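You operate a simulated robot arm through the tools that you are given. There is no shell and no other tool. Be economical: measure what you need, move in short steps, check, and stop when the job is done.

You run a simulated robot arm. Do the job below in one go: nothing can be reset, and whatever is moved stays where it is left.

JOB
Set the two buns beside the baking tray on it and brush egg on the middle of each.
Fine: stand the brush back in its pot. A coat counts when it lies all over at full strength: go over it till it gets no stronger.

The check looks at the end state, three seconds after you hand in, the way a careful person would. Anything else that was tipped, shoved, dropped, spilled or broken makes it a failure.

ROBOT AND FRAMES
A 7-joint arm with a two-finger parallel gripper, fixed in place. Base frame: the origin is at the foot of the arm, x ahead of it, y to its left, z up; the work surface is at about z = 0.9. Readings come in m, degrees, newtons and seconds.
With the tool pointing down near the work surface it reaches from about 0.24 to 0.68 m from the base axis. Its first joint turns from -66.0 to 66.0 degrees. Payload 2.4 kg.
The tool frame sits at the grasp point between the pads (the TCP): z along the fingers, y along the line on which they close. The tips reach 0.03 m beyond it. Largest opening 0.094 m; finger width 0.028, thickness 0.01; the body of the gripper, 0.05 by 0.096 m, starts 0.055 m behind the TCP.
Orientation is that of the tool frame in the base frame, as [roll, pitch, yaw] about the fixed x, y, z axes, in that order (R = Rz(yaw) Ry(pitch) Rx(roll)). With the fingers straight down and closing along the base's y, the tool's x points along the base's -x, its y along +y and its z along -z.

CONTROLS
- The arm moves only by the tool arm_command. Its argument "commands" is one flat list of numbers, 7 for each row, row after row: the finger opening in m, from 0 to 0.094, then the shift along the tool's x, y, z in units of 30 mm (1.0 is 30 mm), then the turn, a rotation vector about the tool's x, y, z in units of 5 degrees (1.0 is 5 degrees). In form: [jaw, tx, ty, tz, rx, ry, rz, jaw, tx, ty, tz, rx, ry, rz, ...]. A call has 1 to 12 rows; each row shifts and turns the commanded pose from where the row before left it, along the tool's axes as they then stand. A call with a number of a shift or a turn outside -1 to 1 is refused whole. A row lasts 0.2 s, in which the tool goes at most 0.05 m and 8.6 degrees; a call with a longer step from one row to the next is refused whole, and so is a gripper value outside its range. A pose out of reach is approached as far as the arm can. The call stops where the force on the tool passes 40 N (or 10 N more than at its start, if that is more) or the arm is blocked; 0.2 s more then pass. The fingers move at their own pace (about 0.153 m/s each) and stop on an object; they squeeze with about 28 N. The grip force told is the motor's: it shows also when the fingers shut on nothing. Time passes only in rows, and 0.2 s behind the last, so rows that do not move let the fingers close. It gives the time, the measured TCP pose, the force on the tool (base axes), the opening and the grip force at its end, in the units of the frame above (readings bear some noise), with the torque about the TCP (base axes, N m) and any sound that the robot's microphone picked up.
- Cameras (640 x 400 px; columns grow to the right, rows downward): "scene" is fixed at [0.0116, 0.4645, 1.4592]; the picture's right is [-0.93, -0.37, 0.00], its down [-0.18, 0.47, -0.86] and it looks along [0.32, -0.80, -0.50] (base axes); focal length 350 px, centre (320, 200). "wrist" rides on the gripper at [0.076, 0.014, -0.103] in the tool frame; the picture's right is [-0.18, 0.98, 0.00], its down [-0.75, -0.14, -0.64] and it looks along [-0.63, -0.12, 0.77] (tool axes); focal length 243 px, centre (320, 200). There is no depth. A picture from a camera that has moved, and an enlarged one, comes with that camera's place and axes in the base frame and with its lens. The place of the scene camera against the robot may be out by one fixed shift of up to 0.012 m in any direction.
- capture(camera): a new picture of that camera. The clock stands still meanwhile.
- enlarge(camera, box): a new picture of the part [left, top, right, bottom] of that camera's present view, enlarged. The clock stands still meanwhile.
- hand_in(): hands the job in; it is judged then, once.

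Go step by step. Nothing tells you positions but the pictures and the camera data: compare them with the known pose of the tool, close in by small moves and look again before you grip or let go. The budget is 120 turns and 76 pictures, counting those below and the enlarged ones. Unless the task says otherwise, let go and move clear before handing in, and close with one line.

The tools are called after "Call:" as a command line: name --argument value ..., lists and objects as JSON in quotes. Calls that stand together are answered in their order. arm_command: Moves the arm, as the interface text tells. Its arguments: {"type":"object","properties":{"commands":{"type":"array"}},"required":["commands"]} The other tools are called the same way: capture (camera) takes a picture; enlarge (camera, box) takes an enlarged picture of a part of a camera's view; hand_in () hands the job in.

At the start:

```text
t: 0.0
position: [0.3925, -0.0763, 1.2676]
tool_rot: [180.0, 0.0, -180.0]
wrist_force: [-0.5, -0.1, -0.2]
moment: [-0.01, -0.03, 0.02]
opening: 0.0938
gripper_force: 0.0
```

scene: 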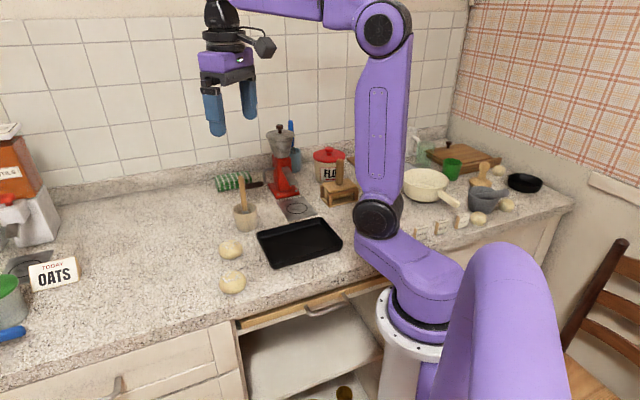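
wrist: 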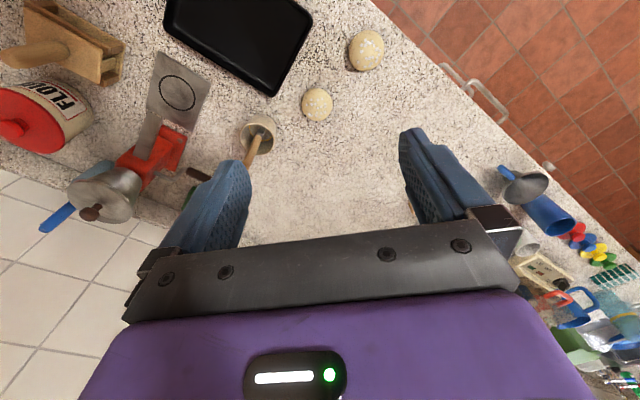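

I see two buns near (0.47,-0.09) and (0.40,0.00), the tray near (0.33,-0.19) and a pot with a brush near (0.51,-0.22). I'll look closer before moving.

Call:
enlarge --camera "scene" --box '[190, 160, 350, 300]'

Call:
enlarge --camera "wrist" --box '[150, 0, 400, 180]'

```text
2.86 times, centred on (270, 230) of scene
camera zoom: at [0.0116, 0.4645, 1.4592], right [-0.93, -0.37, 0.0], down [-0.18, 0.47, -0.86], along [0.32, -0.8, -0.5], focal length 1000 px, centre (463, 114)
```

zoom: 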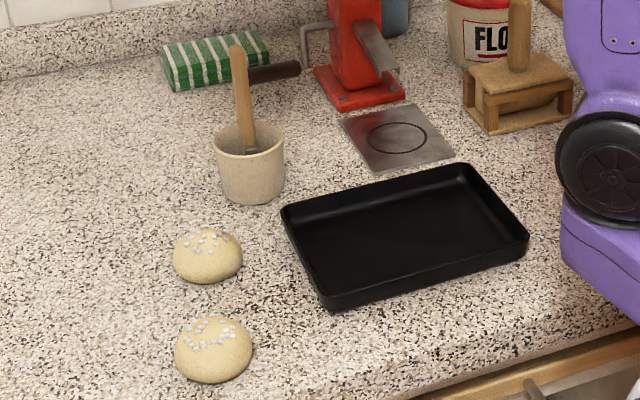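

```text
2.22 times, centred on (275, 90) of wrist
camera zoom: at [0.3164, -0.0636, 1.3709], right [0.18, 0.98, 0.0], down [0.75, -0.14, 0.64], along [0.63, -0.12, -0.77], focal length 539 px, centre (420, 444)
```

zoom: 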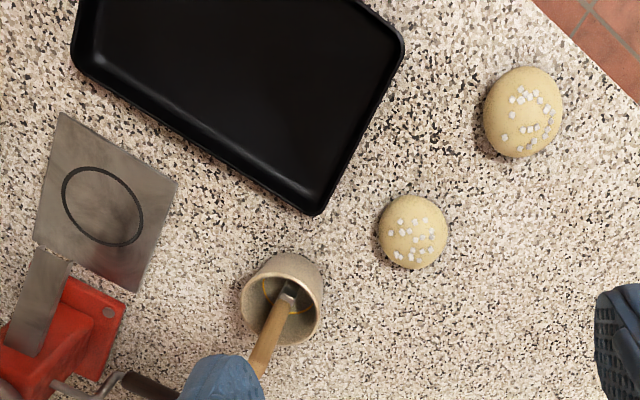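

Wrist view puts bun 1 at about (0.463,-0.098) and bun 2 at about (0.395,-0.005); the scene camera seems off by about 1 cm. I'll go above bun 1, with the closing line turned 45° to suit the tray.

Call:
arm_command --commands '[0.094, -0.783, -0.24, 0.577, 0, 0, 0, 0.094, -0.783, -0.24, 0.577, 0, 0, 0, 0.094, -0.783, -0.24, 0.577, 0, 0, 0, 0.094, 0, 0, 0.577, 0, 0, -1, 0.094, 0, 0, 0.577, 0, 0, -1, 0.094, 0, 0, 0.577, 0, 0, -1, 0.094, 0, 0, 0.577, 0, 0, -1, 0.094, 0, 0, 0.577, 0, 0, -1, 0.094, 0, 0, 0.577, 0, 0, -1, 0.094, 0, 0, 0.577, 0, 0, -1, 0.094, 0, 0, 0.577, 0, 0, -1, 0.094, 0, 0, 0.577, 0, 0, -1]'

Call:
capture --camera "wrist"

Call:
capture --camera "scene"

```text
t: 2.6
position: [0.4615, -0.0984, 1.0606]
tool_rot: [180.0, 0.0, -134.9]
wrist_force: [-0.1, -0.4, -0.9]
moment: [-0.03, -0.03, -0.05]
opening: 0.0939
gripper_force: 0.0
```

```text
71 pictures are left
camera wrist: at [0.3983, -0.1434, 1.1631], right [-0.57, 0.82, 0.0], down [0.63, 0.43, 0.64], along [0.53, 0.36, -0.77], focal length 243 px, centre (320, 200)
```

wrist: 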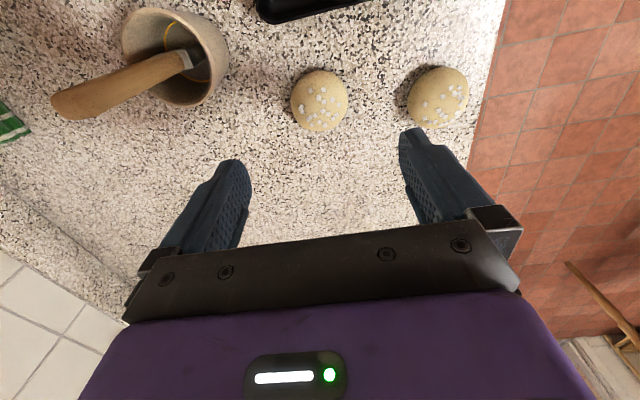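

```text
70 pictures are left
```

scene: 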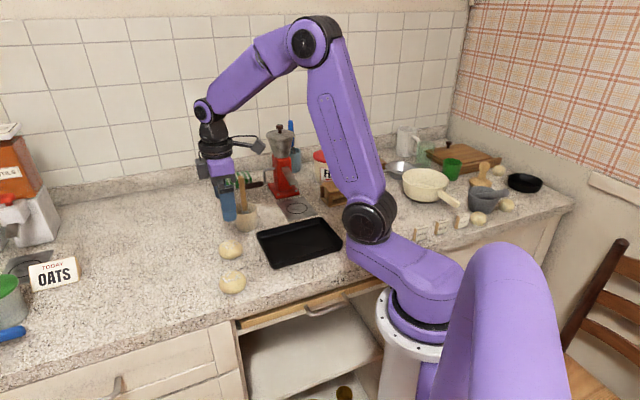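

Bun 1 sits under the tool at (0.463,-0.099). I'll descend to z≈0.938 and close.

Call:
arm_command --commands '[0.094, 0, 0, 0.9, 0, 0, 0, 0.094, 0, 0, 0.9, 0, 0, 0, 0.094, 0, 0, 0.9, 0, 0, 0, 0.094, 0, 0, 0.9, 0, 0, 0, 0.094, 0, 0, 0.48, 0, 0, 0, 0.094, 0, 0, 0, 0, 0, 0]'

Call:
capture --camera "wrist"

Call:
enlarge --camera "scene" --box '[190, 160, 350, 300]'

```text
t: 4.0
position: [0.4618, -0.0976, 0.9385]
tool_rot: [-180.0, 0.1, -135.0]
wrist_force: [-0.8, 0.2, 0.1]
moment: [0.02, 0.03, -0.04]
opening: 0.094
gripper_force: 0.1
```

```text
69 pictures are left
camera wrist: at [0.3988, -0.1428, 1.0407], right [-0.56, 0.83, 0.0], down [0.63, 0.43, 0.64], along [0.53, 0.36, -0.77], focal length 243 px, centre (320, 200)
```

wrist: 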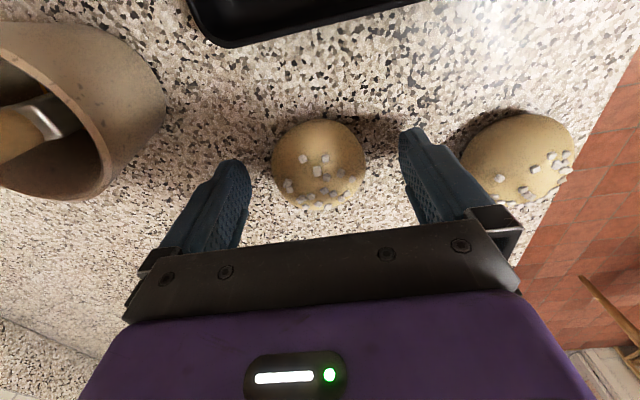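

```text
2.86 times, centred on (270, 230) of scene
camera zoom: at [0.0116, 0.4645, 1.4592], right [-0.93, -0.37, 0.0], down [-0.18, 0.47, -0.86], along [0.32, -0.8, -0.5], focal length 1000 px, centre (463, 114)
```

zoom: 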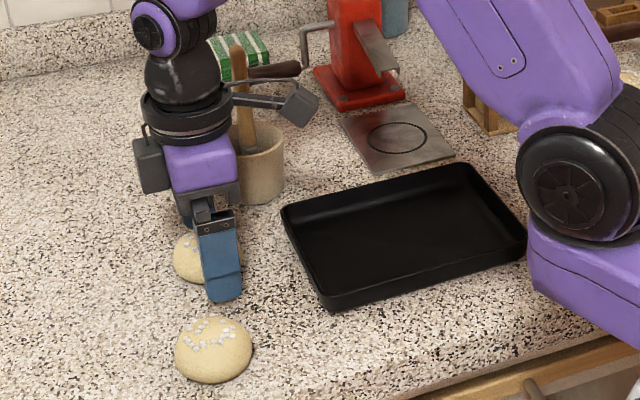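

Fingers straddle bun 1 well. Small centring shift, then close.

Call:
arm_command --commands '[0.094, 0.1, -0.08, 0, 0, 0, 0, 0.06, 0, 0, 0, 0, 0, 0, 0.05, 0, 0, 0, 0, 0, 0, 0.04, 0, 0, 0, 0, 0, 0, 0.03, 0, 0, 0, 0, 0, 0]'

```text
t: 5.2
position: [0.462, -0.1021, 0.9385]
tool_rot: [180.0, 0.0, -135.0]
wrist_force: [0.7, 0.5, 1.2]
moment: [-0.02, -0.03, 0.01]
opening: 0.0561
gripper_force: 27.5
```

Bun 1 is gripped (56 mm). Lift, then move part way over the tray and look.

Call:
arm_command --commands '[0.03, 0, 0, -1, 0, 0, 0, 0.03, 0, 0, -1, 0, 0, 0, 0.03, 0, 0, -1, 0, 0, 0, 0.03, 0.9, 0.1, 0, 0, 0, 0, 0.03, 0.9, 0.1, 0, 0, 0, 0, 0.03, 0.9, 0.1, 0, 0, 0, 0, 0.03, 0.9, 0.1, 0, 0, 0, 0]'

Call:
capture --camera "wrist"

Call:
capture --camera "scene"

```text
t: 6.8
position: [0.3763, -0.1709, 1.0276]
tool_rot: [180.0, 0.0, -135.0]
wrist_force: [0.1, -0.2, -0.3]
moment: [-0.04, 0.01, 0.02]
opening: 0.0565
gripper_force: 27.9
```

```text
67 pictures are left
camera wrist: at [0.3132, -0.2158, 1.1301], right [-0.56, 0.83, 0.0], down [0.63, 0.43, 0.64], along [0.53, 0.36, -0.77], focal length 243 px, centre (320, 200)
```

wrist: 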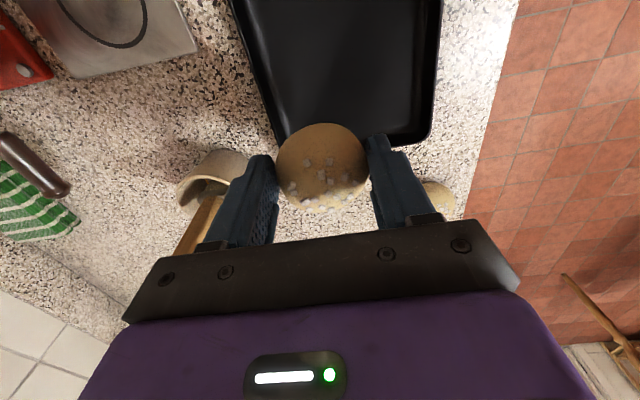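

```text
66 pictures are left
```

scene: 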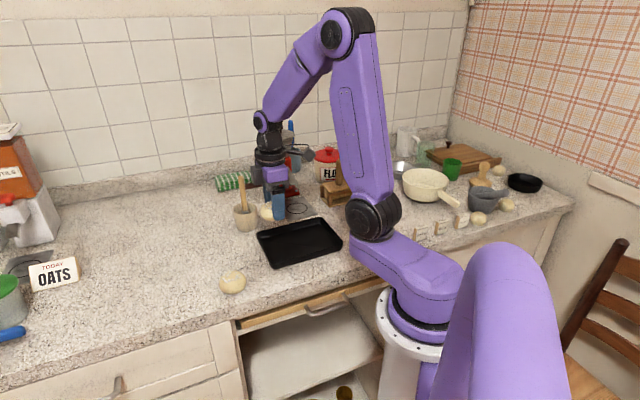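

Tray centre comes out at about (0.32,-0.19), long axis along the 45° line. Moving bun 1 over the far half.

Call:
arm_command --commands '[0.03, 0.792, 0.2, 0, 0, 0, 0, 0.03, 0.792, 0.2, 0, 0, 0, 0, 0.03, 0.792, 0.2, 0, 0, 0, 0, 0.03, 0.792, 0.2, 0, 0, 0, 0, 0.03, 0, 0, 0.8, 0, 0, 0]'

Call:
capture --camera "wrist"

Call:
enlarge --camera "scene" --box '[230, 180, 390, 280]'

```text
t: 8.0
position: [0.2934, -0.2211, 1.0038]
tool_rot: [-179.9, 0.1, -135.0]
wrist_force: [-0.2, 0.5, -1.3]
moment: [0.02, 0.01, 0.0]
opening: 0.056
gripper_force: 28.0
```

```text
65 pictures are left
camera wrist: at [0.23, -0.2658, 1.1067], right [-0.56, 0.83, 0.0], down [0.63, 0.43, 0.64], along [0.53, 0.36, -0.77], focal length 243 px, centre (320, 200)
```

wrist: 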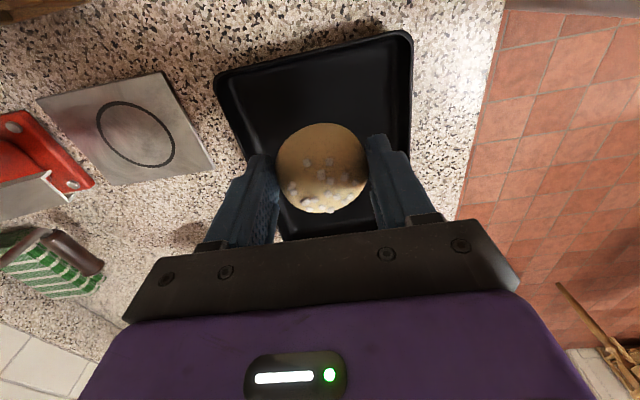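

```text
4.00 times, centred on (310, 230) of scene
camera zoom: at [0.0116, 0.4645, 1.4592], right [-0.93, -0.37, 0.0], down [-0.18, 0.47, -0.86], along [0.32, -0.8, -0.5], focal length 1400 px, centre (360, 80)
```

zoom: 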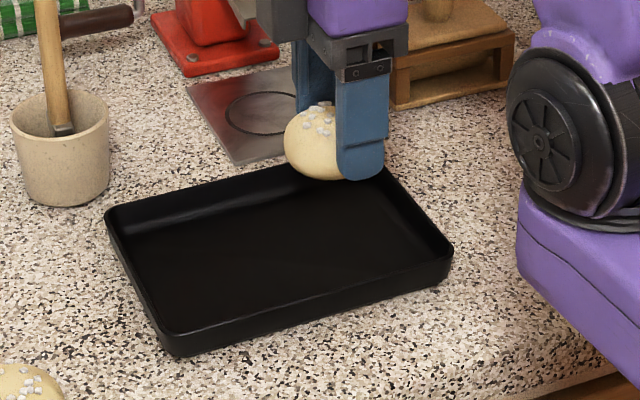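

Over the far half of the tray, nicely aligned. Descend toward the floor of the tray.

Call:
arm_command --commands '[0.03, -0.07, -0.07, 0.9, 0, 0, 0, 0.03, 0, 0, 0.7, 0, 0, 0, 0.03, 0, 0, 0.3, 0, 0, 0, 0.03, 0, 0, 0.1, 0, 0, 0]'

Call:
enlarge --camera "scene" --box '[230, 180, 390, 280]'

```text
t: 9.0
position: [0.297, -0.2203, 0.9457]
tool_rot: [179.9, 0.0, -135.1]
wrist_force: [-1.0, -0.4, -1.0]
moment: [0.02, -0.01, -0.01]
opening: 0.056
gripper_force: 28.0
```

```text
4.00 times, centred on (310, 230) of scene
camera zoom: at [0.0116, 0.4645, 1.4592], right [-0.93, -0.37, 0.0], down [-0.18, 0.47, -0.86], along [0.32, -0.8, -0.5], focal length 1400 px, centre (360, 80)
```

zoom: 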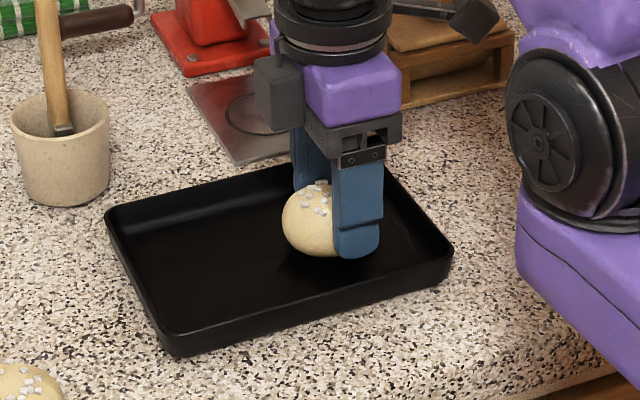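

Almost at the floor with no contact yet. Small steps down until I feel contact.

Call:
arm_command --commands '[0.03, 0, 0, 0.07, 0, 0, 0, 0.03, 0, 0, 0, 0, 0, 0]'

Call:
arm_command --commands '[0.03, 0, 0, 0.05, 0, 0, 0, 0.03, 0, 0, 0, 0, 0, 0]'

```text
t: 9.6
position: [0.2955, -0.2202, 0.942]
tool_rot: [180.0, -0.1, -135.0]
wrist_force: [-0.1, 0.4, -1.1]
moment: [0.0, 0.01, -0.01]
opening: 0.0563
gripper_force: 28.5
```

```text
t: 10.2
position: [0.2964, -0.2203, 0.9415]
tool_rot: [-179.8, 0.0, -135.0]
wrist_force: [-4.3, 3.4, 30.5]
moment: [0.14, -0.03, 0.04]
opening: 0.0565
gripper_force: 27.6
```

Contact at z≈0.942 (30 N). Back off slightly, release a little, then rise.

Call:
arm_command --commands '[0.03, 0, 0, -0.04, 0, 0, 0, 0.06, 0, 0, 0, 0, 0, 0, 0.074, 0, 0, 0, 0, 0, 0, 0.074, 0, 0, 0, 0, 0, 0, 0.074, 0, 0, -0.7, 0, 0, 0, 0.074, 0, 0, -1, 0, 0, 0, 0.09, 0, 0, -1, 0, 0, 0, 0.094, 0, 0, -0.8, 0, 0, 0]'

Call:
capture --camera "wrist"

```text
t: 12.0
position: [0.2951, -0.2204, 1.0464]
tool_rot: [180.0, 0.1, -135.0]
wrist_force: [0.1, -0.2, -0.2]
moment: [0.01, 0.02, 0.01]
opening: 0.0941
gripper_force: 0.1
```

```text
62 pictures are left
camera wrist: at [0.2322, -0.2657, 1.15], right [-0.56, 0.83, 0.0], down [0.63, 0.43, 0.64], along [0.53, 0.36, -0.77], focal length 243 px, centre (320, 200)
```

wrist: 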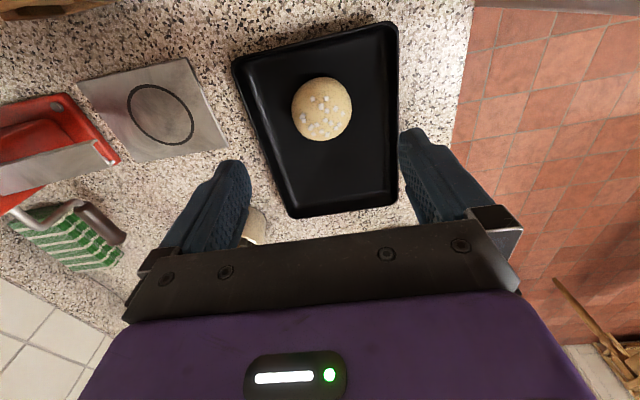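

Bun 1 lies on the tray. Now over to bun 2 at about (0.395,-0.008).

Call:
arm_command --commands '[0.094, -0.917, 0.327, 0, 0, 0, 0, 0.094, -0.917, 0.327, 0, 0, 0, 0, 0.094, -0.917, 0.327, 0, 0, 0, 0, 0.094, -0.917, 0.327, 0, 0, 0, 0, 0.094, -0.917, 0.327, 0, 0, 0, 0, 0.094, -0.917, 0.327, 0, 0, 0, 0, 0.094, -0.917, 0.327, 0, 0, 0, 0, 0.094, -0.917, 0.327, 0, 0, 0, 0]'

Call:
capture --camera "wrist"

```text
t: 13.8
position: [0.3965, -0.0095, 1.0475]
tool_rot: [-180.0, 0.0, -135.0]
wrist_force: [-0.7, -0.3, 0.1]
moment: [0.0, 0.04, -0.01]
opening: 0.0939
gripper_force: 0.0
```

```text
61 pictures are left
camera wrist: at [0.3328, -0.0549, 1.1492], right [-0.56, 0.83, 0.0], down [0.63, 0.43, 0.64], along [0.53, 0.36, -0.77], focal length 243 px, centre (320, 200)
```

wrist: 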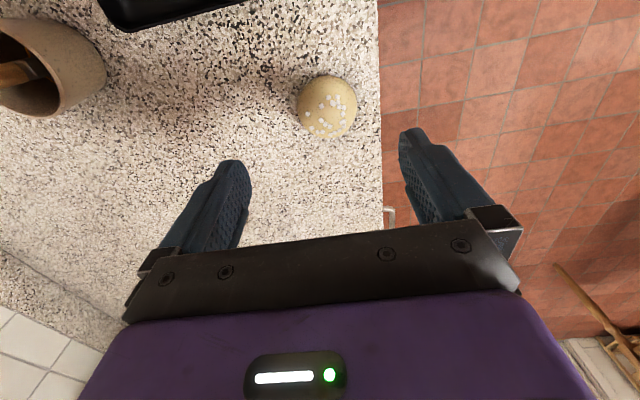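

Bun 2 is at about (0.394,-0.007). Descend and close.

Call:
arm_command --commands '[0.094, 0.07, 0.14, 0.9, 0, 0, 0, 0.094, 0, 0, 0.9, 0, 0, 0, 0.094, 0, 0, 0.9, 0, 0, 0, 0.094, 0, 0, 0.93, 0, 0, 0, 0.094, 0, 0, 0, 0, 0, 0]'

Call:
capture --camera "wrist"

```text
t: 15.0
position: [0.3904, -0.0079, 0.9378]
tool_rot: [179.9, 0.0, -135.0]
wrist_force: [0.2, 0.0, -0.6]
moment: [-0.01, -0.01, 0.04]
opening: 0.094
gripper_force: 0.1
```

```text
60 pictures are left
camera wrist: at [0.3265, -0.0527, 1.0395], right [-0.56, 0.83, 0.0], down [0.63, 0.43, 0.64], along [0.53, 0.36, -0.77], focal length 243 px, centre (320, 200)
```

wrist: 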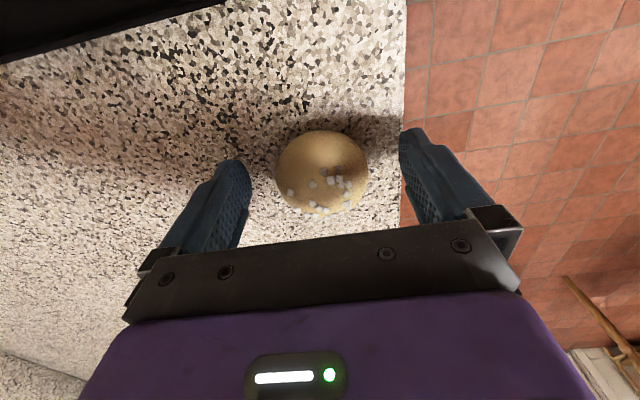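

Centred. Closing on bun 2 and lifting.

Call:
arm_command --commands '[0.06, 0, 0, 0, 0, 0, 0, 0.05, 0, 0, 0, 0, 0, 0, 0.03, 0, 0, 0, 0, 0, 0, 0.03, 0, 0, 0, 0, 0, 0, 0.03, 0, 0, -1, 0, 0, 0, 0.03, 0, 0, -1, 0, 0, 0]'

```text
t: 16.4
position: [0.3918, -0.0076, 0.9989]
tool_rot: [-180.0, 0.0, -135.0]
wrist_force: [-0.6, 0.1, -1.4]
moment: [0.0, 0.0, -0.03]
opening: 0.0562
gripper_force: 28.1
```

Held. Move over the near half of the tray.

Call:
arm_command --commands '[0.03, 0.776, -0.453, 0, 0, 0, 0, 0.03, 0.776, -0.453, 0, 0, 0, 0, 0.03, 0.776, -0.453, 0, 0, 0, 0, 0.03, 0.776, -0.453, 0, 0, 0, 0, 0.03, 0.776, -0.453, 0, 0, 0, 0, 0.03, 0.776, -0.453, 0, 0, 0, 0]'

Call:
capture --camera "wrist"

Call:
enlarge --camera "scene" --box '[230, 180, 390, 280]'

```text
t: 17.8
position: [0.3496, -0.1638, 0.9987]
tool_rot: [179.9, -0.2, -135.0]
wrist_force: [-0.1, -0.1, -0.7]
moment: [-0.02, -0.01, 0.02]
opening: 0.0562
gripper_force: 28.6
```

```text
59 pictures are left
camera wrist: at [0.287, -0.209, 1.1012], right [-0.57, 0.82, 0.0], down [0.63, 0.43, 0.64], along [0.53, 0.36, -0.77], focal length 243 px, centre (320, 200)
```

wrist: 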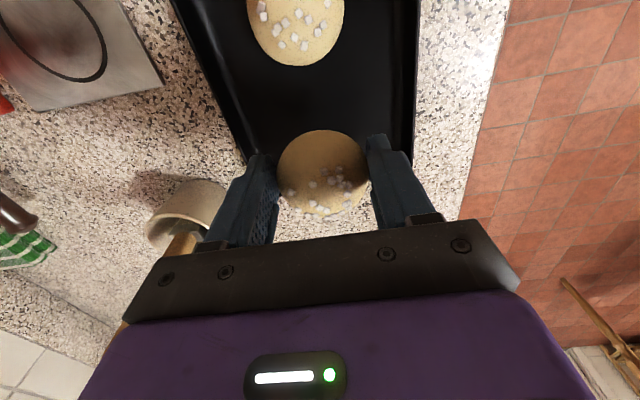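

```text
4.00 times, centred on (310, 230) of scene
camera zoom: at [0.0116, 0.4645, 1.4592], right [-0.93, -0.37, 0.0], down [-0.18, 0.47, -0.86], along [0.32, -0.8, -0.5], focal length 1400 px, centre (360, 80)
```

zoom: 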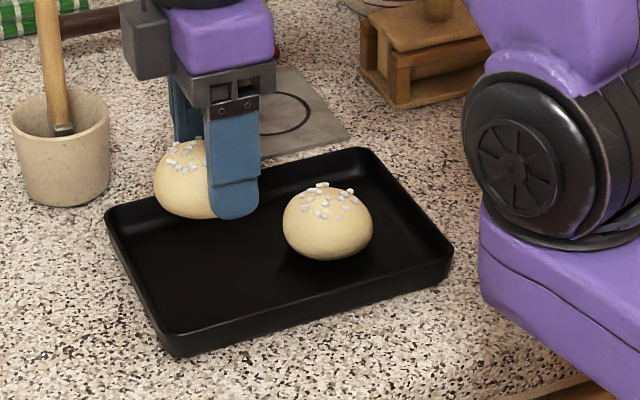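

Aligned. Descend to just above contact.

Call:
arm_command --commands '[0.03, 0, 0, 0.9, 0, 0, 0, 0.03, 0, 0, 0.7, 0, 0, 0, 0.03, 0, 0, 0.23, 0, 0, 0, 0.03, 0, 0, 0.03, 0, 0, 0, 0.03, 0, 0, 0, 0, 0, 0]'

Call:
arm_command --commands '[0.03, 0, 0, 0.03, 0, 0, 0, 0.03, 0, 0, 0, 0, 0, 0]'

```text
t: 19.0
position: [0.3496, -0.1648, 0.9441]
tool_rot: [179.9, 0.0, -135.0]
wrist_force: [0.2, 0.2, -0.6]
moment: [0.02, 0.0, -0.01]
opening: 0.056
gripper_force: 28.2
```

```text
t: 19.6
position: [0.3512, -0.1646, 0.9403]
tool_rot: [180.0, -0.1, -135.0]
wrist_force: [0.2, -0.6, 0.0]
moment: [0.01, -0.02, 0.0]
opening: 0.056
gripper_force: 27.8
```

Call:
arm_command --commands '[0.03, 0, 0, 0.03, 0, 0, 0, 0.03, 0, 0, 0, 0, 0, 0]'

```text
t: 20.2
position: [0.3493, -0.164, 0.9416]
tool_rot: [179.9, 0.0, -135.0]
wrist_force: [-1.1, 2.5, 14.0]
moment: [0.24, 0.04, 0.06]
opening: 0.056
gripper_force: 28.3
```

Light contact; bun 2 sits on the tray floor. Release and rise, then look.

Call:
arm_command --commands '[0.06, 0, 0, -0.02, 0, 0, 0, 0.074, 0, 0, 0, 0, 0, 0, 0.074, 0, 0, 0, 0, 0, 0, 0.074, 0, 0, -0.7, 0, 0, 0, 0.074, 0, 0, -1, 0, 0, 0, 0.074, 0, 0, -1, 0, 0, 0, 0.074, 0, 0, -1, 0, 0, 0, 0.074, 0, 0, -1, 0, 0, 0, 0.074, 0, 0, -1, 0, 0, 0]'

Call:
capture --camera "wrist"

Call:
enlarge --camera "scene" --box '[220, 160, 350, 280]'

```text
t: 22.2
position: [0.3502, -0.1646, 1.1133]
tool_rot: [179.9, 0.0, -135.0]
wrist_force: [0.3, -0.5, 0.4]
moment: [0.02, 0.03, -0.02]
opening: 0.074
gripper_force: 0.1
```

```text
57 pictures are left
camera wrist: at [0.2868, -0.2094, 1.2153], right [-0.56, 0.83, 0.0], down [0.63, 0.43, 0.64], along [0.53, 0.36, -0.77], focal length 243 px, centre (320, 200)
```

wrist: 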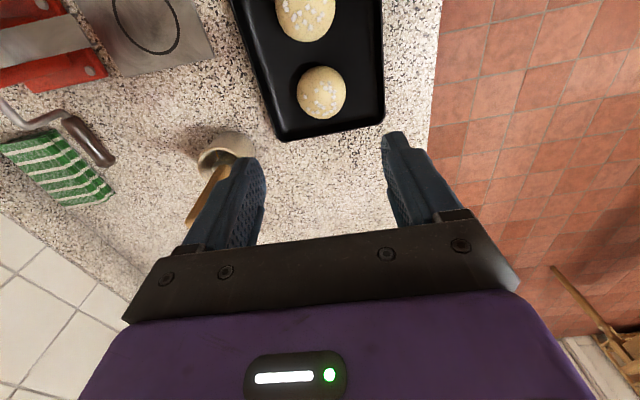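

```text
3.33 times, centred on (285, 220) of scene
camera zoom: at [0.0116, 0.4645, 1.4592], right [-0.93, -0.37, 0.0], down [-0.18, 0.47, -0.86], along [0.32, -0.8, -0.5], focal length 1167 px, centre (437, 133)
```

zoom: 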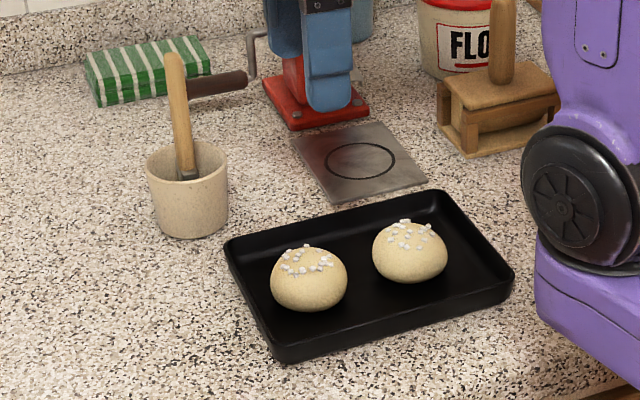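

Both buns are on the tray. Now the brush: the handle top seems near (0.49,-0.22,1.06). I'll rise and position above the pot for a clear view.

Call:
arm_command --commands '[0.094, 0, 0, -1, 0, 0, 0, 0.094, 0, 0, -1, 0, 0, 0, 0.094, -0.5, -0.85, 0, 0, 0, 0, 0.094, -0.5, -0.85, 0, 0, 0, 0, 0.094, -0.5, -0.85, 0, 0, 0, 0, 0.094, -0.5, -0.85, 0, 0, 0, 0]'

Call:
capture --camera "wrist"

Call:
enlarge --camera "scene" --box '[210, 160, 280, 240]'

```text
t: 23.6
position: [0.4642, -0.1943, 1.1704]
tool_rot: [-180.0, 0.0, -135.1]
wrist_force: [0.5, 0.6, 0.0]
moment: [0.01, 0.05, 0.01]
opening: 0.0938
gripper_force: 0.1
```

```text
55 pictures are left
camera wrist: at [0.4017, -0.2399, 1.2734], right [-0.56, 0.83, 0.0], down [0.63, 0.43, 0.64], along [0.53, 0.36, -0.77], focal length 243 px, centre (320, 200)
```

wrist: 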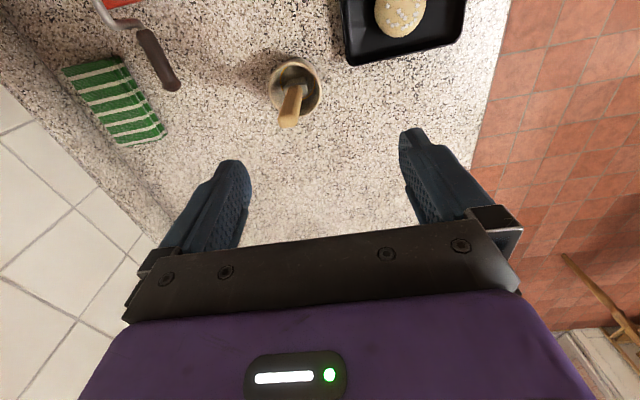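

```text
5.00 times, centred on (245, 200) of scene
camera zoom: at [0.0116, 0.4645, 1.4592], right [-0.93, -0.37, 0.0], down [-0.18, 0.47, -0.86], along [0.32, -0.8, -0.5], focal length 1750 px, centre (695, 200)
```

zoom: 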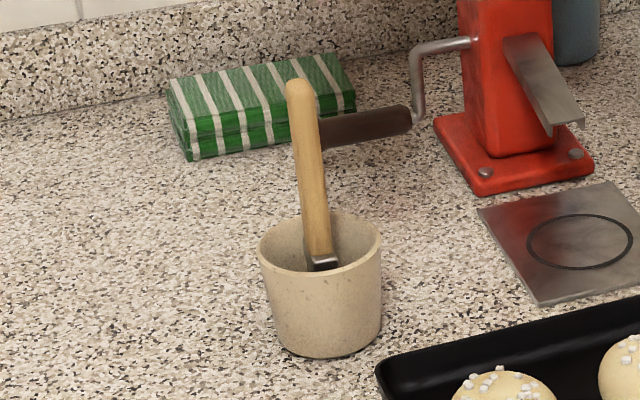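

The brush stands nearly upright: handle top ≈(0.490,-0.217,1.056), pot centre ≈(0.488,-0.217). I'll zoom to see the handle's shape and the egg.

Call:
enlarge --camera "wrist" --box '[250, 40, 350, 140]'

```text
4.00 times, centred on (300, 90) of wrist
camera zoom: at [0.4017, -0.2399, 1.2734], right [-0.56, 0.83, 0.0], down [0.63, 0.43, 0.64], along [0.53, 0.36, -0.77], focal length 970 px, centre (400, 640)
```

zoom: 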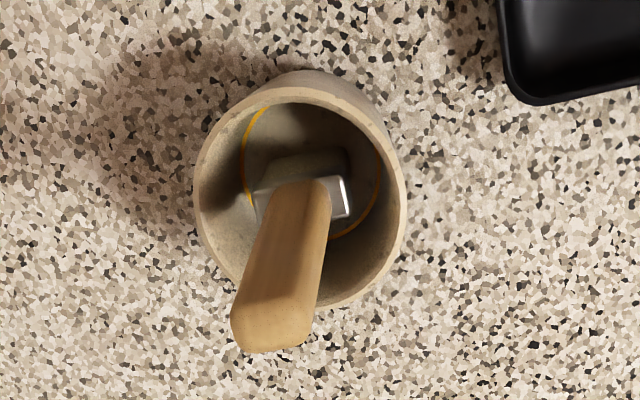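

The brush's flat is along the present closing line; gripping its broad faces is better, so I turn the tool by 90° (yaw 135) and look again.

Call:
arm_command --commands '[0.094, 0, 0, 0, 0, 0, 1, 0.094, 0, 0, 0, 0, 0, 1, 0.094, 0, 0, 0, 0, 0, 1, 0.094, 0, 0, 0, 0, 0, 1, 0.094, 0, 0, 0, 0, 0, 1, 0.094, 0, 0, 0, 0, 0, 1, 0.094, 0, 0, 0, 0, 0, 1, 0.094, 0, 0, 0, 0, 0, 1, 0.094, 0, 0, 0, 0, 0, 1, 0.094, 0, 0, 0, 0, 0, 1, 0.094, 0, 0, 0, 0, 0, 1, 0.094, 0, 0, 0, 0, 0, 1]'

Call:
arm_command --commands '[0.07, 0, 0, 0, 0, 0, 1, 0.07, 0, 0, 0, 0, 0, 1, 0.07, 0, 0, 0, 0, 0, 1, 0.07, 0, 0, 0, 0, 0, 1, 0.07, 0, 0, 0, 0, 0, 1, 0.07, 0, 0, 0, 0, 0, 1]'

Call:
capture --camera "wrist"

```text
t: 26.2
position: [0.4646, -0.1941, 1.1725]
tool_rot: [180.0, 0.0, 164.9]
wrist_force: [-0.4, -0.7, -0.3]
moment: [-0.04, 0.02, 0.01]
opening: 0.0941
gripper_force: 0.1
```

```text
t: 27.6
position: [0.4652, -0.1939, 1.1711]
tool_rot: [180.0, 0.0, 134.9]
wrist_force: [-0.9, -0.9, -1.1]
moment: [-0.02, -0.01, 0.0]
opening: 0.0701
gripper_force: 0.0
```

```text
52 pictures are left
camera wrist: at [0.4216, -0.1313, 1.2746], right [0.83, 0.56, 0.0], down [0.43, -0.63, 0.64], along [0.36, -0.53, -0.77], focal length 243 px, centre (320, 200)
```

wrist: 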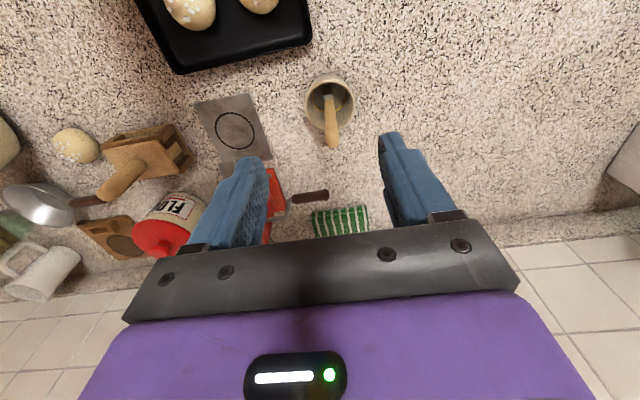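

Both views agree on the handle top near (0.492,-0.216,1.05). Move above it, tips just over the top, and look.

Call:
arm_command --commands '[0.07, -0.55, 0.06, 0, 0, 0, 0, 0.07, -0.55, 0.06, 0, 0, 0, 0, 0.07, 0, 0, 0.85, 0, 0, 0, 0.07, 0, 0, 0.85, 0, 0, 0, 0.07, 0, 0, 0.7, 0, 0, 0, 0.07, 0, 0, 0, 0, 0, 0]'

Call:
capture --camera "wrist"

Call:
enlarge --camera "scene" --box '[210, 140, 290, 240]'

```text
t: 29.0
position: [0.4904, -0.2144, 1.098]
tool_rot: [180.0, 0.1, 134.9]
wrist_force: [0.3, -0.2, 0.7]
moment: [0.0, 0.03, 0.0]
opening: 0.0699
gripper_force: 0.0
```

```text
51 pictures are left
camera wrist: at [0.4477, -0.1508, 1.2014], right [0.83, 0.56, 0.0], down [0.43, -0.63, 0.64], along [0.36, -0.53, -0.77], focal length 243 px, centre (320, 200)
```

wrist: 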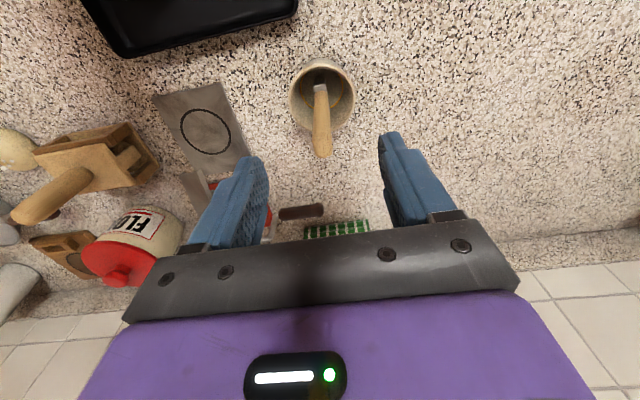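

```text
4.00 times, centred on (250, 190) of scene
camera zoom: at [0.0116, 0.4645, 1.4592], right [-0.93, -0.37, 0.0], down [-0.18, 0.47, -0.86], along [0.32, -0.8, -0.5], focal length 1400 px, centre (600, 240)
```

zoom: 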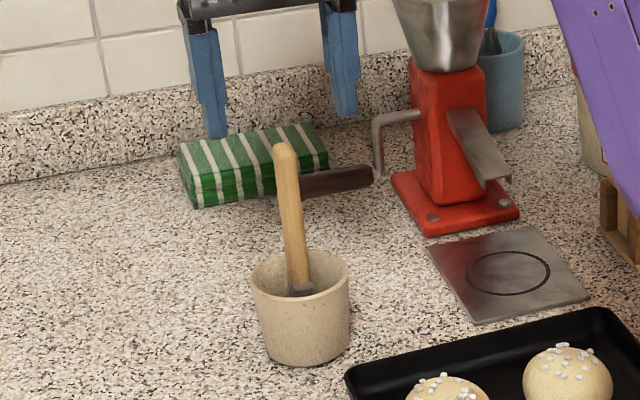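

The handle leans about 10° in the tool's x–z plane (bottom toward tool +x). I'll tilt the tool to match and check.

Call:
arm_command --commands '[0.07, -0.27, 0.03, 0, 0, 0, 0, 0.07, 0, 0, 0, 0, 1, 0, 0.07, 0, 0, 0, 0, 1, 0, 0.07, 0, 0, 0, 0, 0, 0]'

Call:
capture --camera "wrist"

```text
t: 30.0
position: [0.4978, -0.2186, 1.1002]
tool_rot: [-180.0, -10.1, 134.9]
wrist_force: [0.5, 0.1, 0.9]
moment: [-0.01, 0.0, 0.0]
opening: 0.0701
gripper_force: 0.0
```

```text
49 pictures are left
camera wrist: at [0.4676, -0.1698, 1.2137], right [0.82, 0.57, -0.03], down [0.5, -0.7, 0.5], along [0.26, -0.43, -0.87], focal length 243 px, centre (320, 200)
```

wrist: 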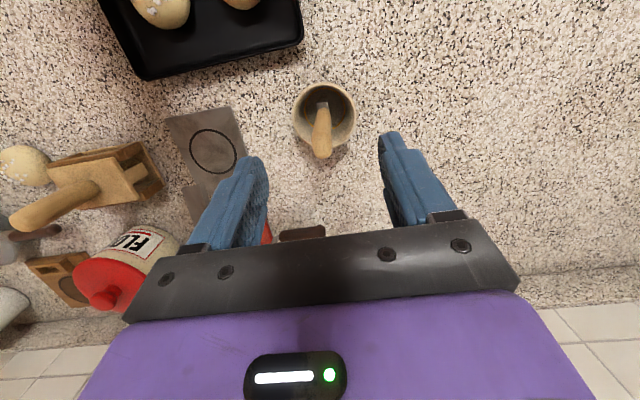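

Alignment now matches. Advance along the handle.

Call:
arm_command --commands '[0.07, 0, 0, 0.8, 0, 0, 0, 0.07, 0, 0, 0.8, 0, 0, 0, 0.07, 0, 0, 0.8, 0, 0, 0, 0.07, 0, 0, 0, 0, 0, 0]'

Call:
capture --camera "wrist"

Call:
enlarge --camera "scene" --box '[210, 140, 290, 240]'

```text
t: 31.0
position: [0.4882, -0.2108, 1.0295]
tool_rot: [-180.0, -10.1, 135.0]
wrist_force: [0.6, 0.3, 0.6]
moment: [0.03, 0.03, 0.0]
opening: 0.07
gripper_force: 0.0
```

```text
48 pictures are left
camera wrist: at [0.4588, -0.1617, 1.1428], right [0.82, 0.57, -0.03], down [0.5, -0.7, 0.5], along [0.26, -0.43, -0.86], focal length 243 px, centre (320, 200)
```

wrist: 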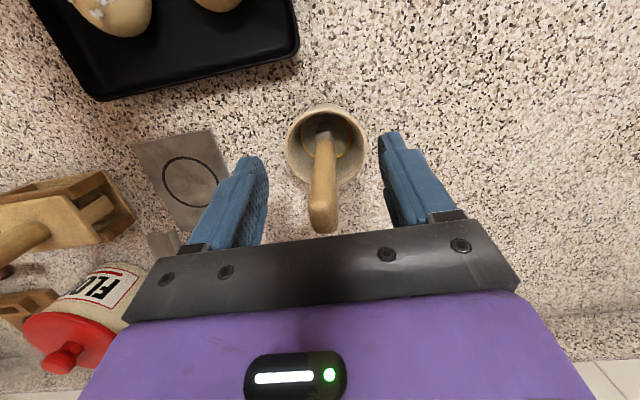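

```text
4.00 times, centred on (250, 190) of scene
camera zoom: at [0.0116, 0.4645, 1.4592], right [-0.93, -0.37, 0.0], down [-0.18, 0.47, -0.86], along [0.32, -0.8, -0.5], focal length 1400 px, centre (600, 240)
```

zoom: 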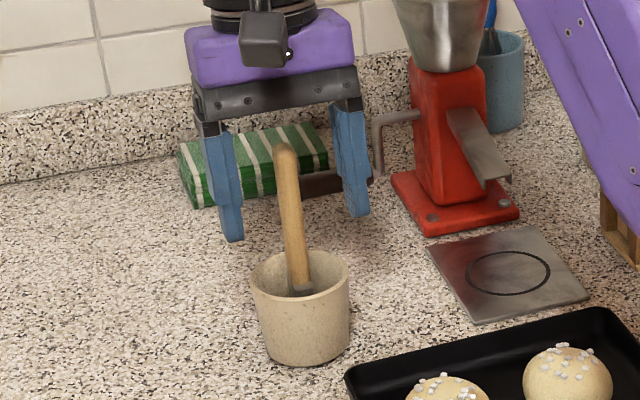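

Handle is centred between the pads. Close on it.

Call:
arm_command --commands '[0.03, 0, 0, 0, 0, 0, 0, 0.02, 0, 0, 0, 0, 0, 0, 0.01, 0, 0, 0, 0, 0, 0, 0.0, 0, 0, 0, 0, 0, 0, 0.0, 0, 0, 0, 0, 0, 0]'

Call:
enlarge --camera "scene" --box '[210, 140, 290, 240]'

```text
t: 32.2
position: [0.4881, -0.2117, 1.0283]
tool_rot: [179.9, -10.0, 134.9]
wrist_force: [0.1, -0.2, -0.2]
moment: [0.01, 0.0, -0.02]
opening: 0.016
gripper_force: 27.9
```

```text
4.00 times, centred on (250, 190) of scene
camera zoom: at [0.0116, 0.4645, 1.4592], right [-0.93, -0.37, 0.0], down [-0.18, 0.47, -0.86], along [0.32, -0.8, -0.5], focal length 1400 px, centre (600, 240)
```

zoom: 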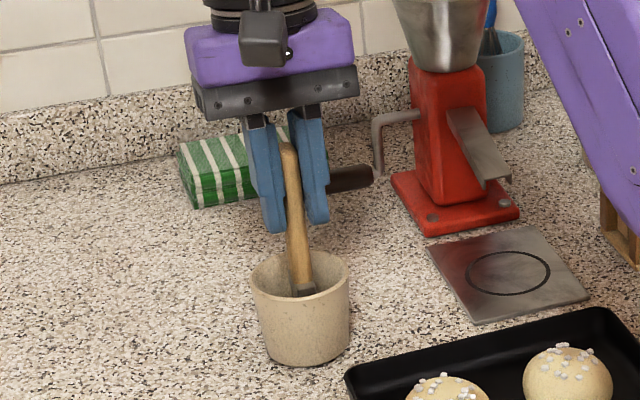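

Brush gripped (16 mm). Lift along its axis, clear of the pot, and look.

Call:
arm_command --commands '[0.0, 0, 0, -0.6, 0, 0, 0, 0.0, 0, 0, -0.8, 0, 0, 0, 0.0, 0, 0, -0.8, 0, 0, 0, 0.0, 0, 0, -0.8, 0, 0, 0, 0.0, 0, 0, 0, 0, 0, 0]'

Call:
capture --camera "wrist"

Call:
enlarge --camera "scene" --box '[210, 140, 290, 240]'

```text
t: 33.4
position: [0.4982, -0.2219, 1.1171]
tool_rot: [-180.0, -10.0, 135.0]
wrist_force: [-0.7, -0.2, -0.5]
moment: [0.0, -0.02, -0.02]
opening: 0.0161
gripper_force: 28.0
```

```text
45 pictures are left
camera wrist: at [0.4696, -0.1729, 1.2314], right [0.82, 0.57, -0.03], down [0.5, -0.7, 0.5], along [0.26, -0.43, -0.86], focal length 243 px, centre (320, 200)
```

wrist: 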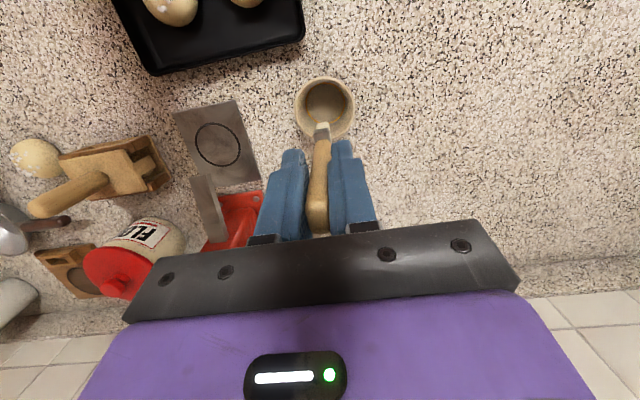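

```text
4.00 times, centred on (250, 190) of scene
camera zoom: at [0.0116, 0.4645, 1.4592], right [-0.93, -0.37, 0.0], down [-0.18, 0.47, -0.86], along [0.32, -0.8, -0.5], focal length 1400 px, centre (600, 240)
```

zoom: 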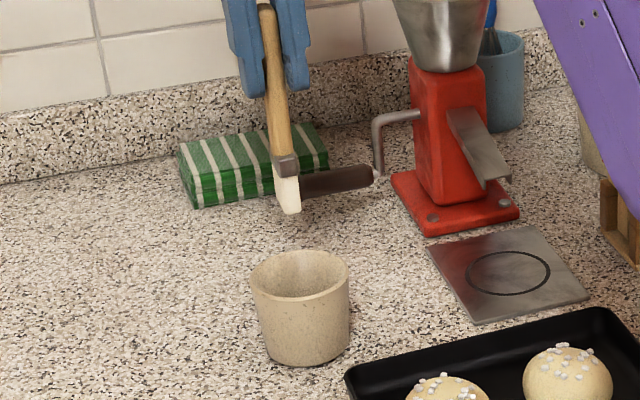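

The brush is out. I'll check whether bristles carry egg and what's in the pot.

Call:
enlarge --camera "wrist" --box '[270, 60, 380, 170]'

Call:
enlarge --camera "scene" --box '[260, 170, 300, 200]'

```text
3.64 times, centred on (325, 115) of wrist
camera zoom: at [0.4696, -0.1729, 1.2314], right [0.82, 0.57, -0.03], down [0.5, -0.7, 0.5], along [0.26, -0.43, -0.86], focal length 882 px, centre (302, 509)
```

zoom: 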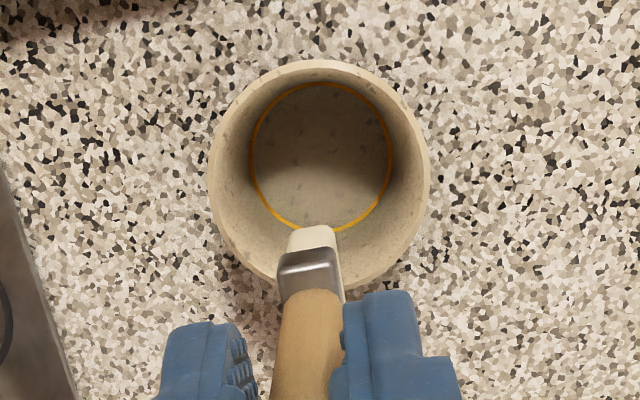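

```text
13.33 times, centred on (280, 185) of scene
camera zoom: at [0.0116, 0.4645, 1.4592], right [-0.93, -0.37, 0.0], down [-0.18, 0.47, -0.86], along [0.32, -0.8, -0.5], focal length 4668 px, centre (853, 400)
```

zoom: 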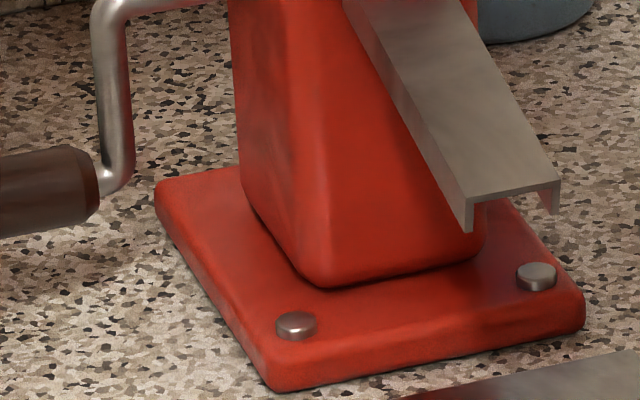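

Call:
enlarge --camera "scene" --box '[235, 170, 265, 200]'

Call:
enlarge --camera "scene" --box '[300, 120, 560, 250]'

Call:
enlarge --camera "scene" --box '[0, 120, 130, 350]'

```text
13.33 times, centred on (250, 185) of scene
camera zoom: at [0.0116, 0.4645, 1.4592], right [-0.93, -0.37, 0.0], down [-0.18, 0.47, -0.86], along [0.32, -0.8, -0.5], focal length 4668 px, centre (1253, 400)
```

zoom: 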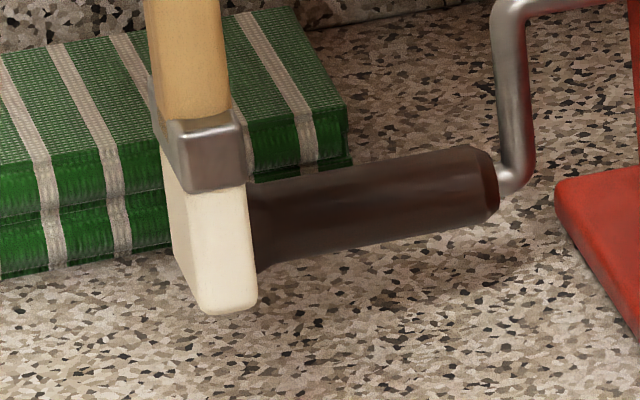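

```text
2.46 times, centred on (430, 185) of scene
camera zoom: at [0.0116, 0.4645, 1.4592], right [-0.93, -0.37, 0.0], down [-0.18, 0.47, -0.86], along [0.32, -0.8, -0.5], focal length 862 px, centre (49, 237)
```

zoom: 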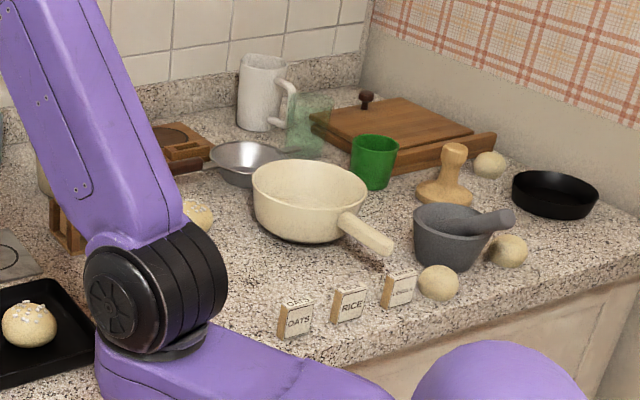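

```text
1.74 times, centred on (65, 235) of scene
camera zoom: at [0.0116, 0.4645, 1.4592], right [-0.93, -0.37, 0.0], down [-0.18, 0.47, -0.86], along [0.32, -0.8, -0.5], focal length 609 px, centre (764, 139)
```

zoom: 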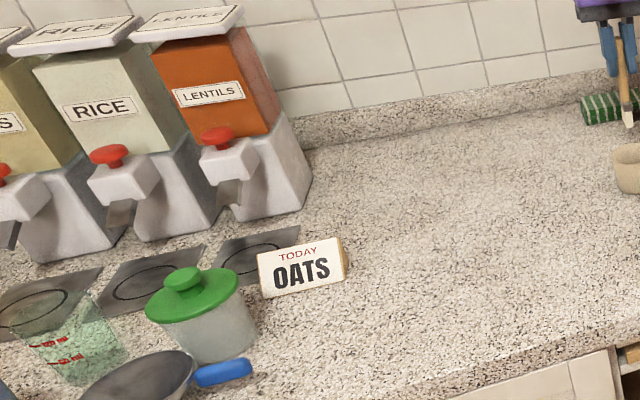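

Bristles are cream, egg film rings the pot's floor. Straighten the tool upright and carry the brush over bun 2.

Call:
arm_command --commands '[0.0, 0, 0, 0, 0, -1, 0, 0.0, 0, 0, 0, 0, -1, 0, 0.0, 0.807, -0.356, 0, 0, 0, 0, 0.0, 0.807, -0.356, 0, 0, 0, 0, 0.0, 0.807, -0.356, 0, 0, 0, 0, 0.0, 0.807, -0.356, 0, 0, 0, 0, 0.0, 0.807, -0.356, 0, 0, 0, 0, 0.0, 0.807, -0.356, 0, 0, 0, 0, 0.0, 0, 0, 0.6, 0, 0, 0]'

Call:
capture --camera "wrist"

Call:
enlarge --camera "scene" --box '[240, 150, 350, 280]'

```text
t: 35.4
position: [0.3499, -0.1652, 1.0997]
tool_rot: [180.0, 0.0, 135.0]
wrist_force: [-0.6, 0.2, -0.1]
moment: [0.03, -0.04, 0.01]
opening: 0.0158
gripper_force: 28.4
```

```text
38 pictures are left
camera wrist: at [0.3069, -0.1023, 1.202], right [0.83, 0.56, 0.0], down [0.43, -0.63, 0.64], along [0.36, -0.53, -0.77], focal length 243 px, centre (320, 200)
```

wrist: 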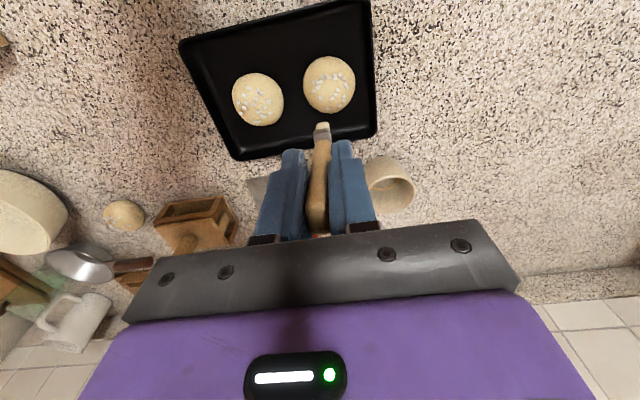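

```text
3.08 times, centred on (295, 215) of scene
camera zoom: at [0.0116, 0.4645, 1.4592], right [-0.93, -0.37, 0.0], down [-0.18, 0.47, -0.86], along [0.32, -0.8, -0.5], focal length 1077 px, centre (397, 154)
```

zoom: 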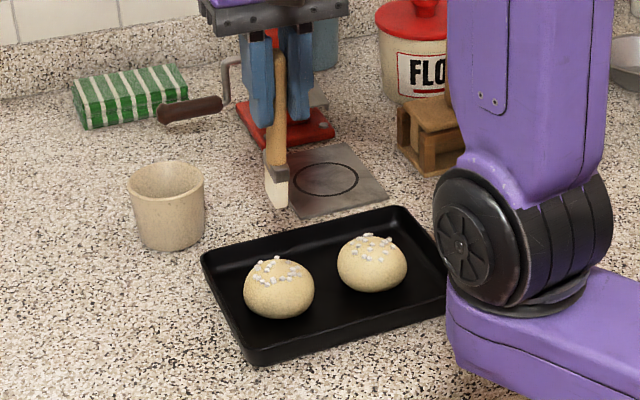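

The brush tip is about 96 mm below the TCP and the bun top about z 0.944. Descend near it and then feel for contact.

Call:
arm_command --commands '[0.0, 0, 0, 0.9, 0, 0, 0, 0.0, 0, 0, 0.65, 0, 0, 0, 0.0, 0, 0, 0, 0, 0, 0]'

Call:
enlarge --camera "wrist" --box '[220, 20, 420, 160]'

Call:
enlarge --camera "scene" --box '[270, 200, 330, 260]'

```text
t: 36.2
position: [0.3521, -0.1652, 1.0529]
tool_rot: [179.9, 0.0, 135.1]
wrist_force: [-0.1, -0.4, -0.4]
moment: [-0.02, -0.01, -0.04]
opening: 0.0159
gripper_force: 28.7
```

```text
2.86 times, centred on (320, 90) of wrist
camera zoom: at [0.3082, -0.1028, 1.1549], right [0.83, 0.56, 0.0], down [0.43, -0.63, 0.64], along [0.36, -0.53, -0.77], focal length 693 px, centre (320, 514)
```

zoom: 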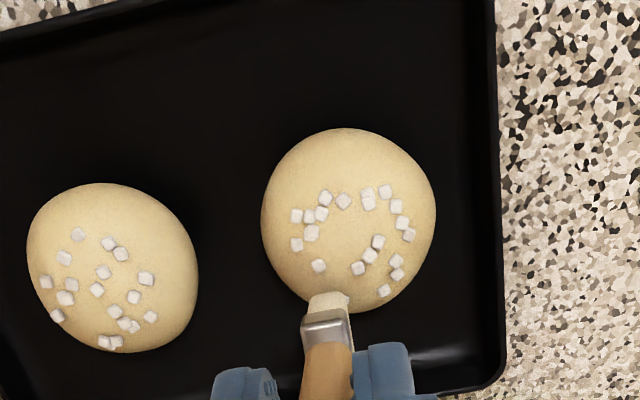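

```text
6.67 times, centred on (300, 230) of scene
camera zoom: at [0.0116, 0.4645, 1.4592], right [-0.93, -0.37, 0.0], down [-0.18, 0.47, -0.86], along [0.32, -0.8, -0.5], focal length 2334 px, centre (453, 0)
```

zoom: 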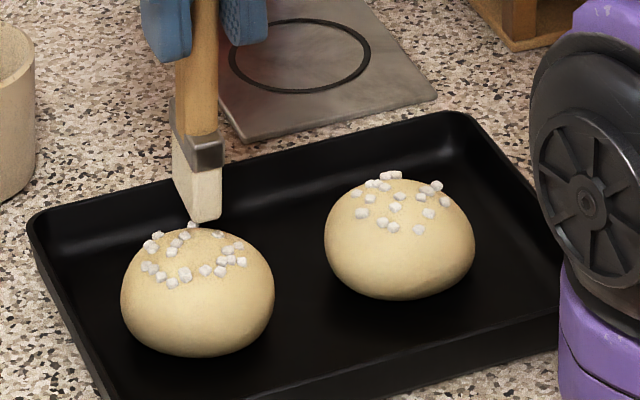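

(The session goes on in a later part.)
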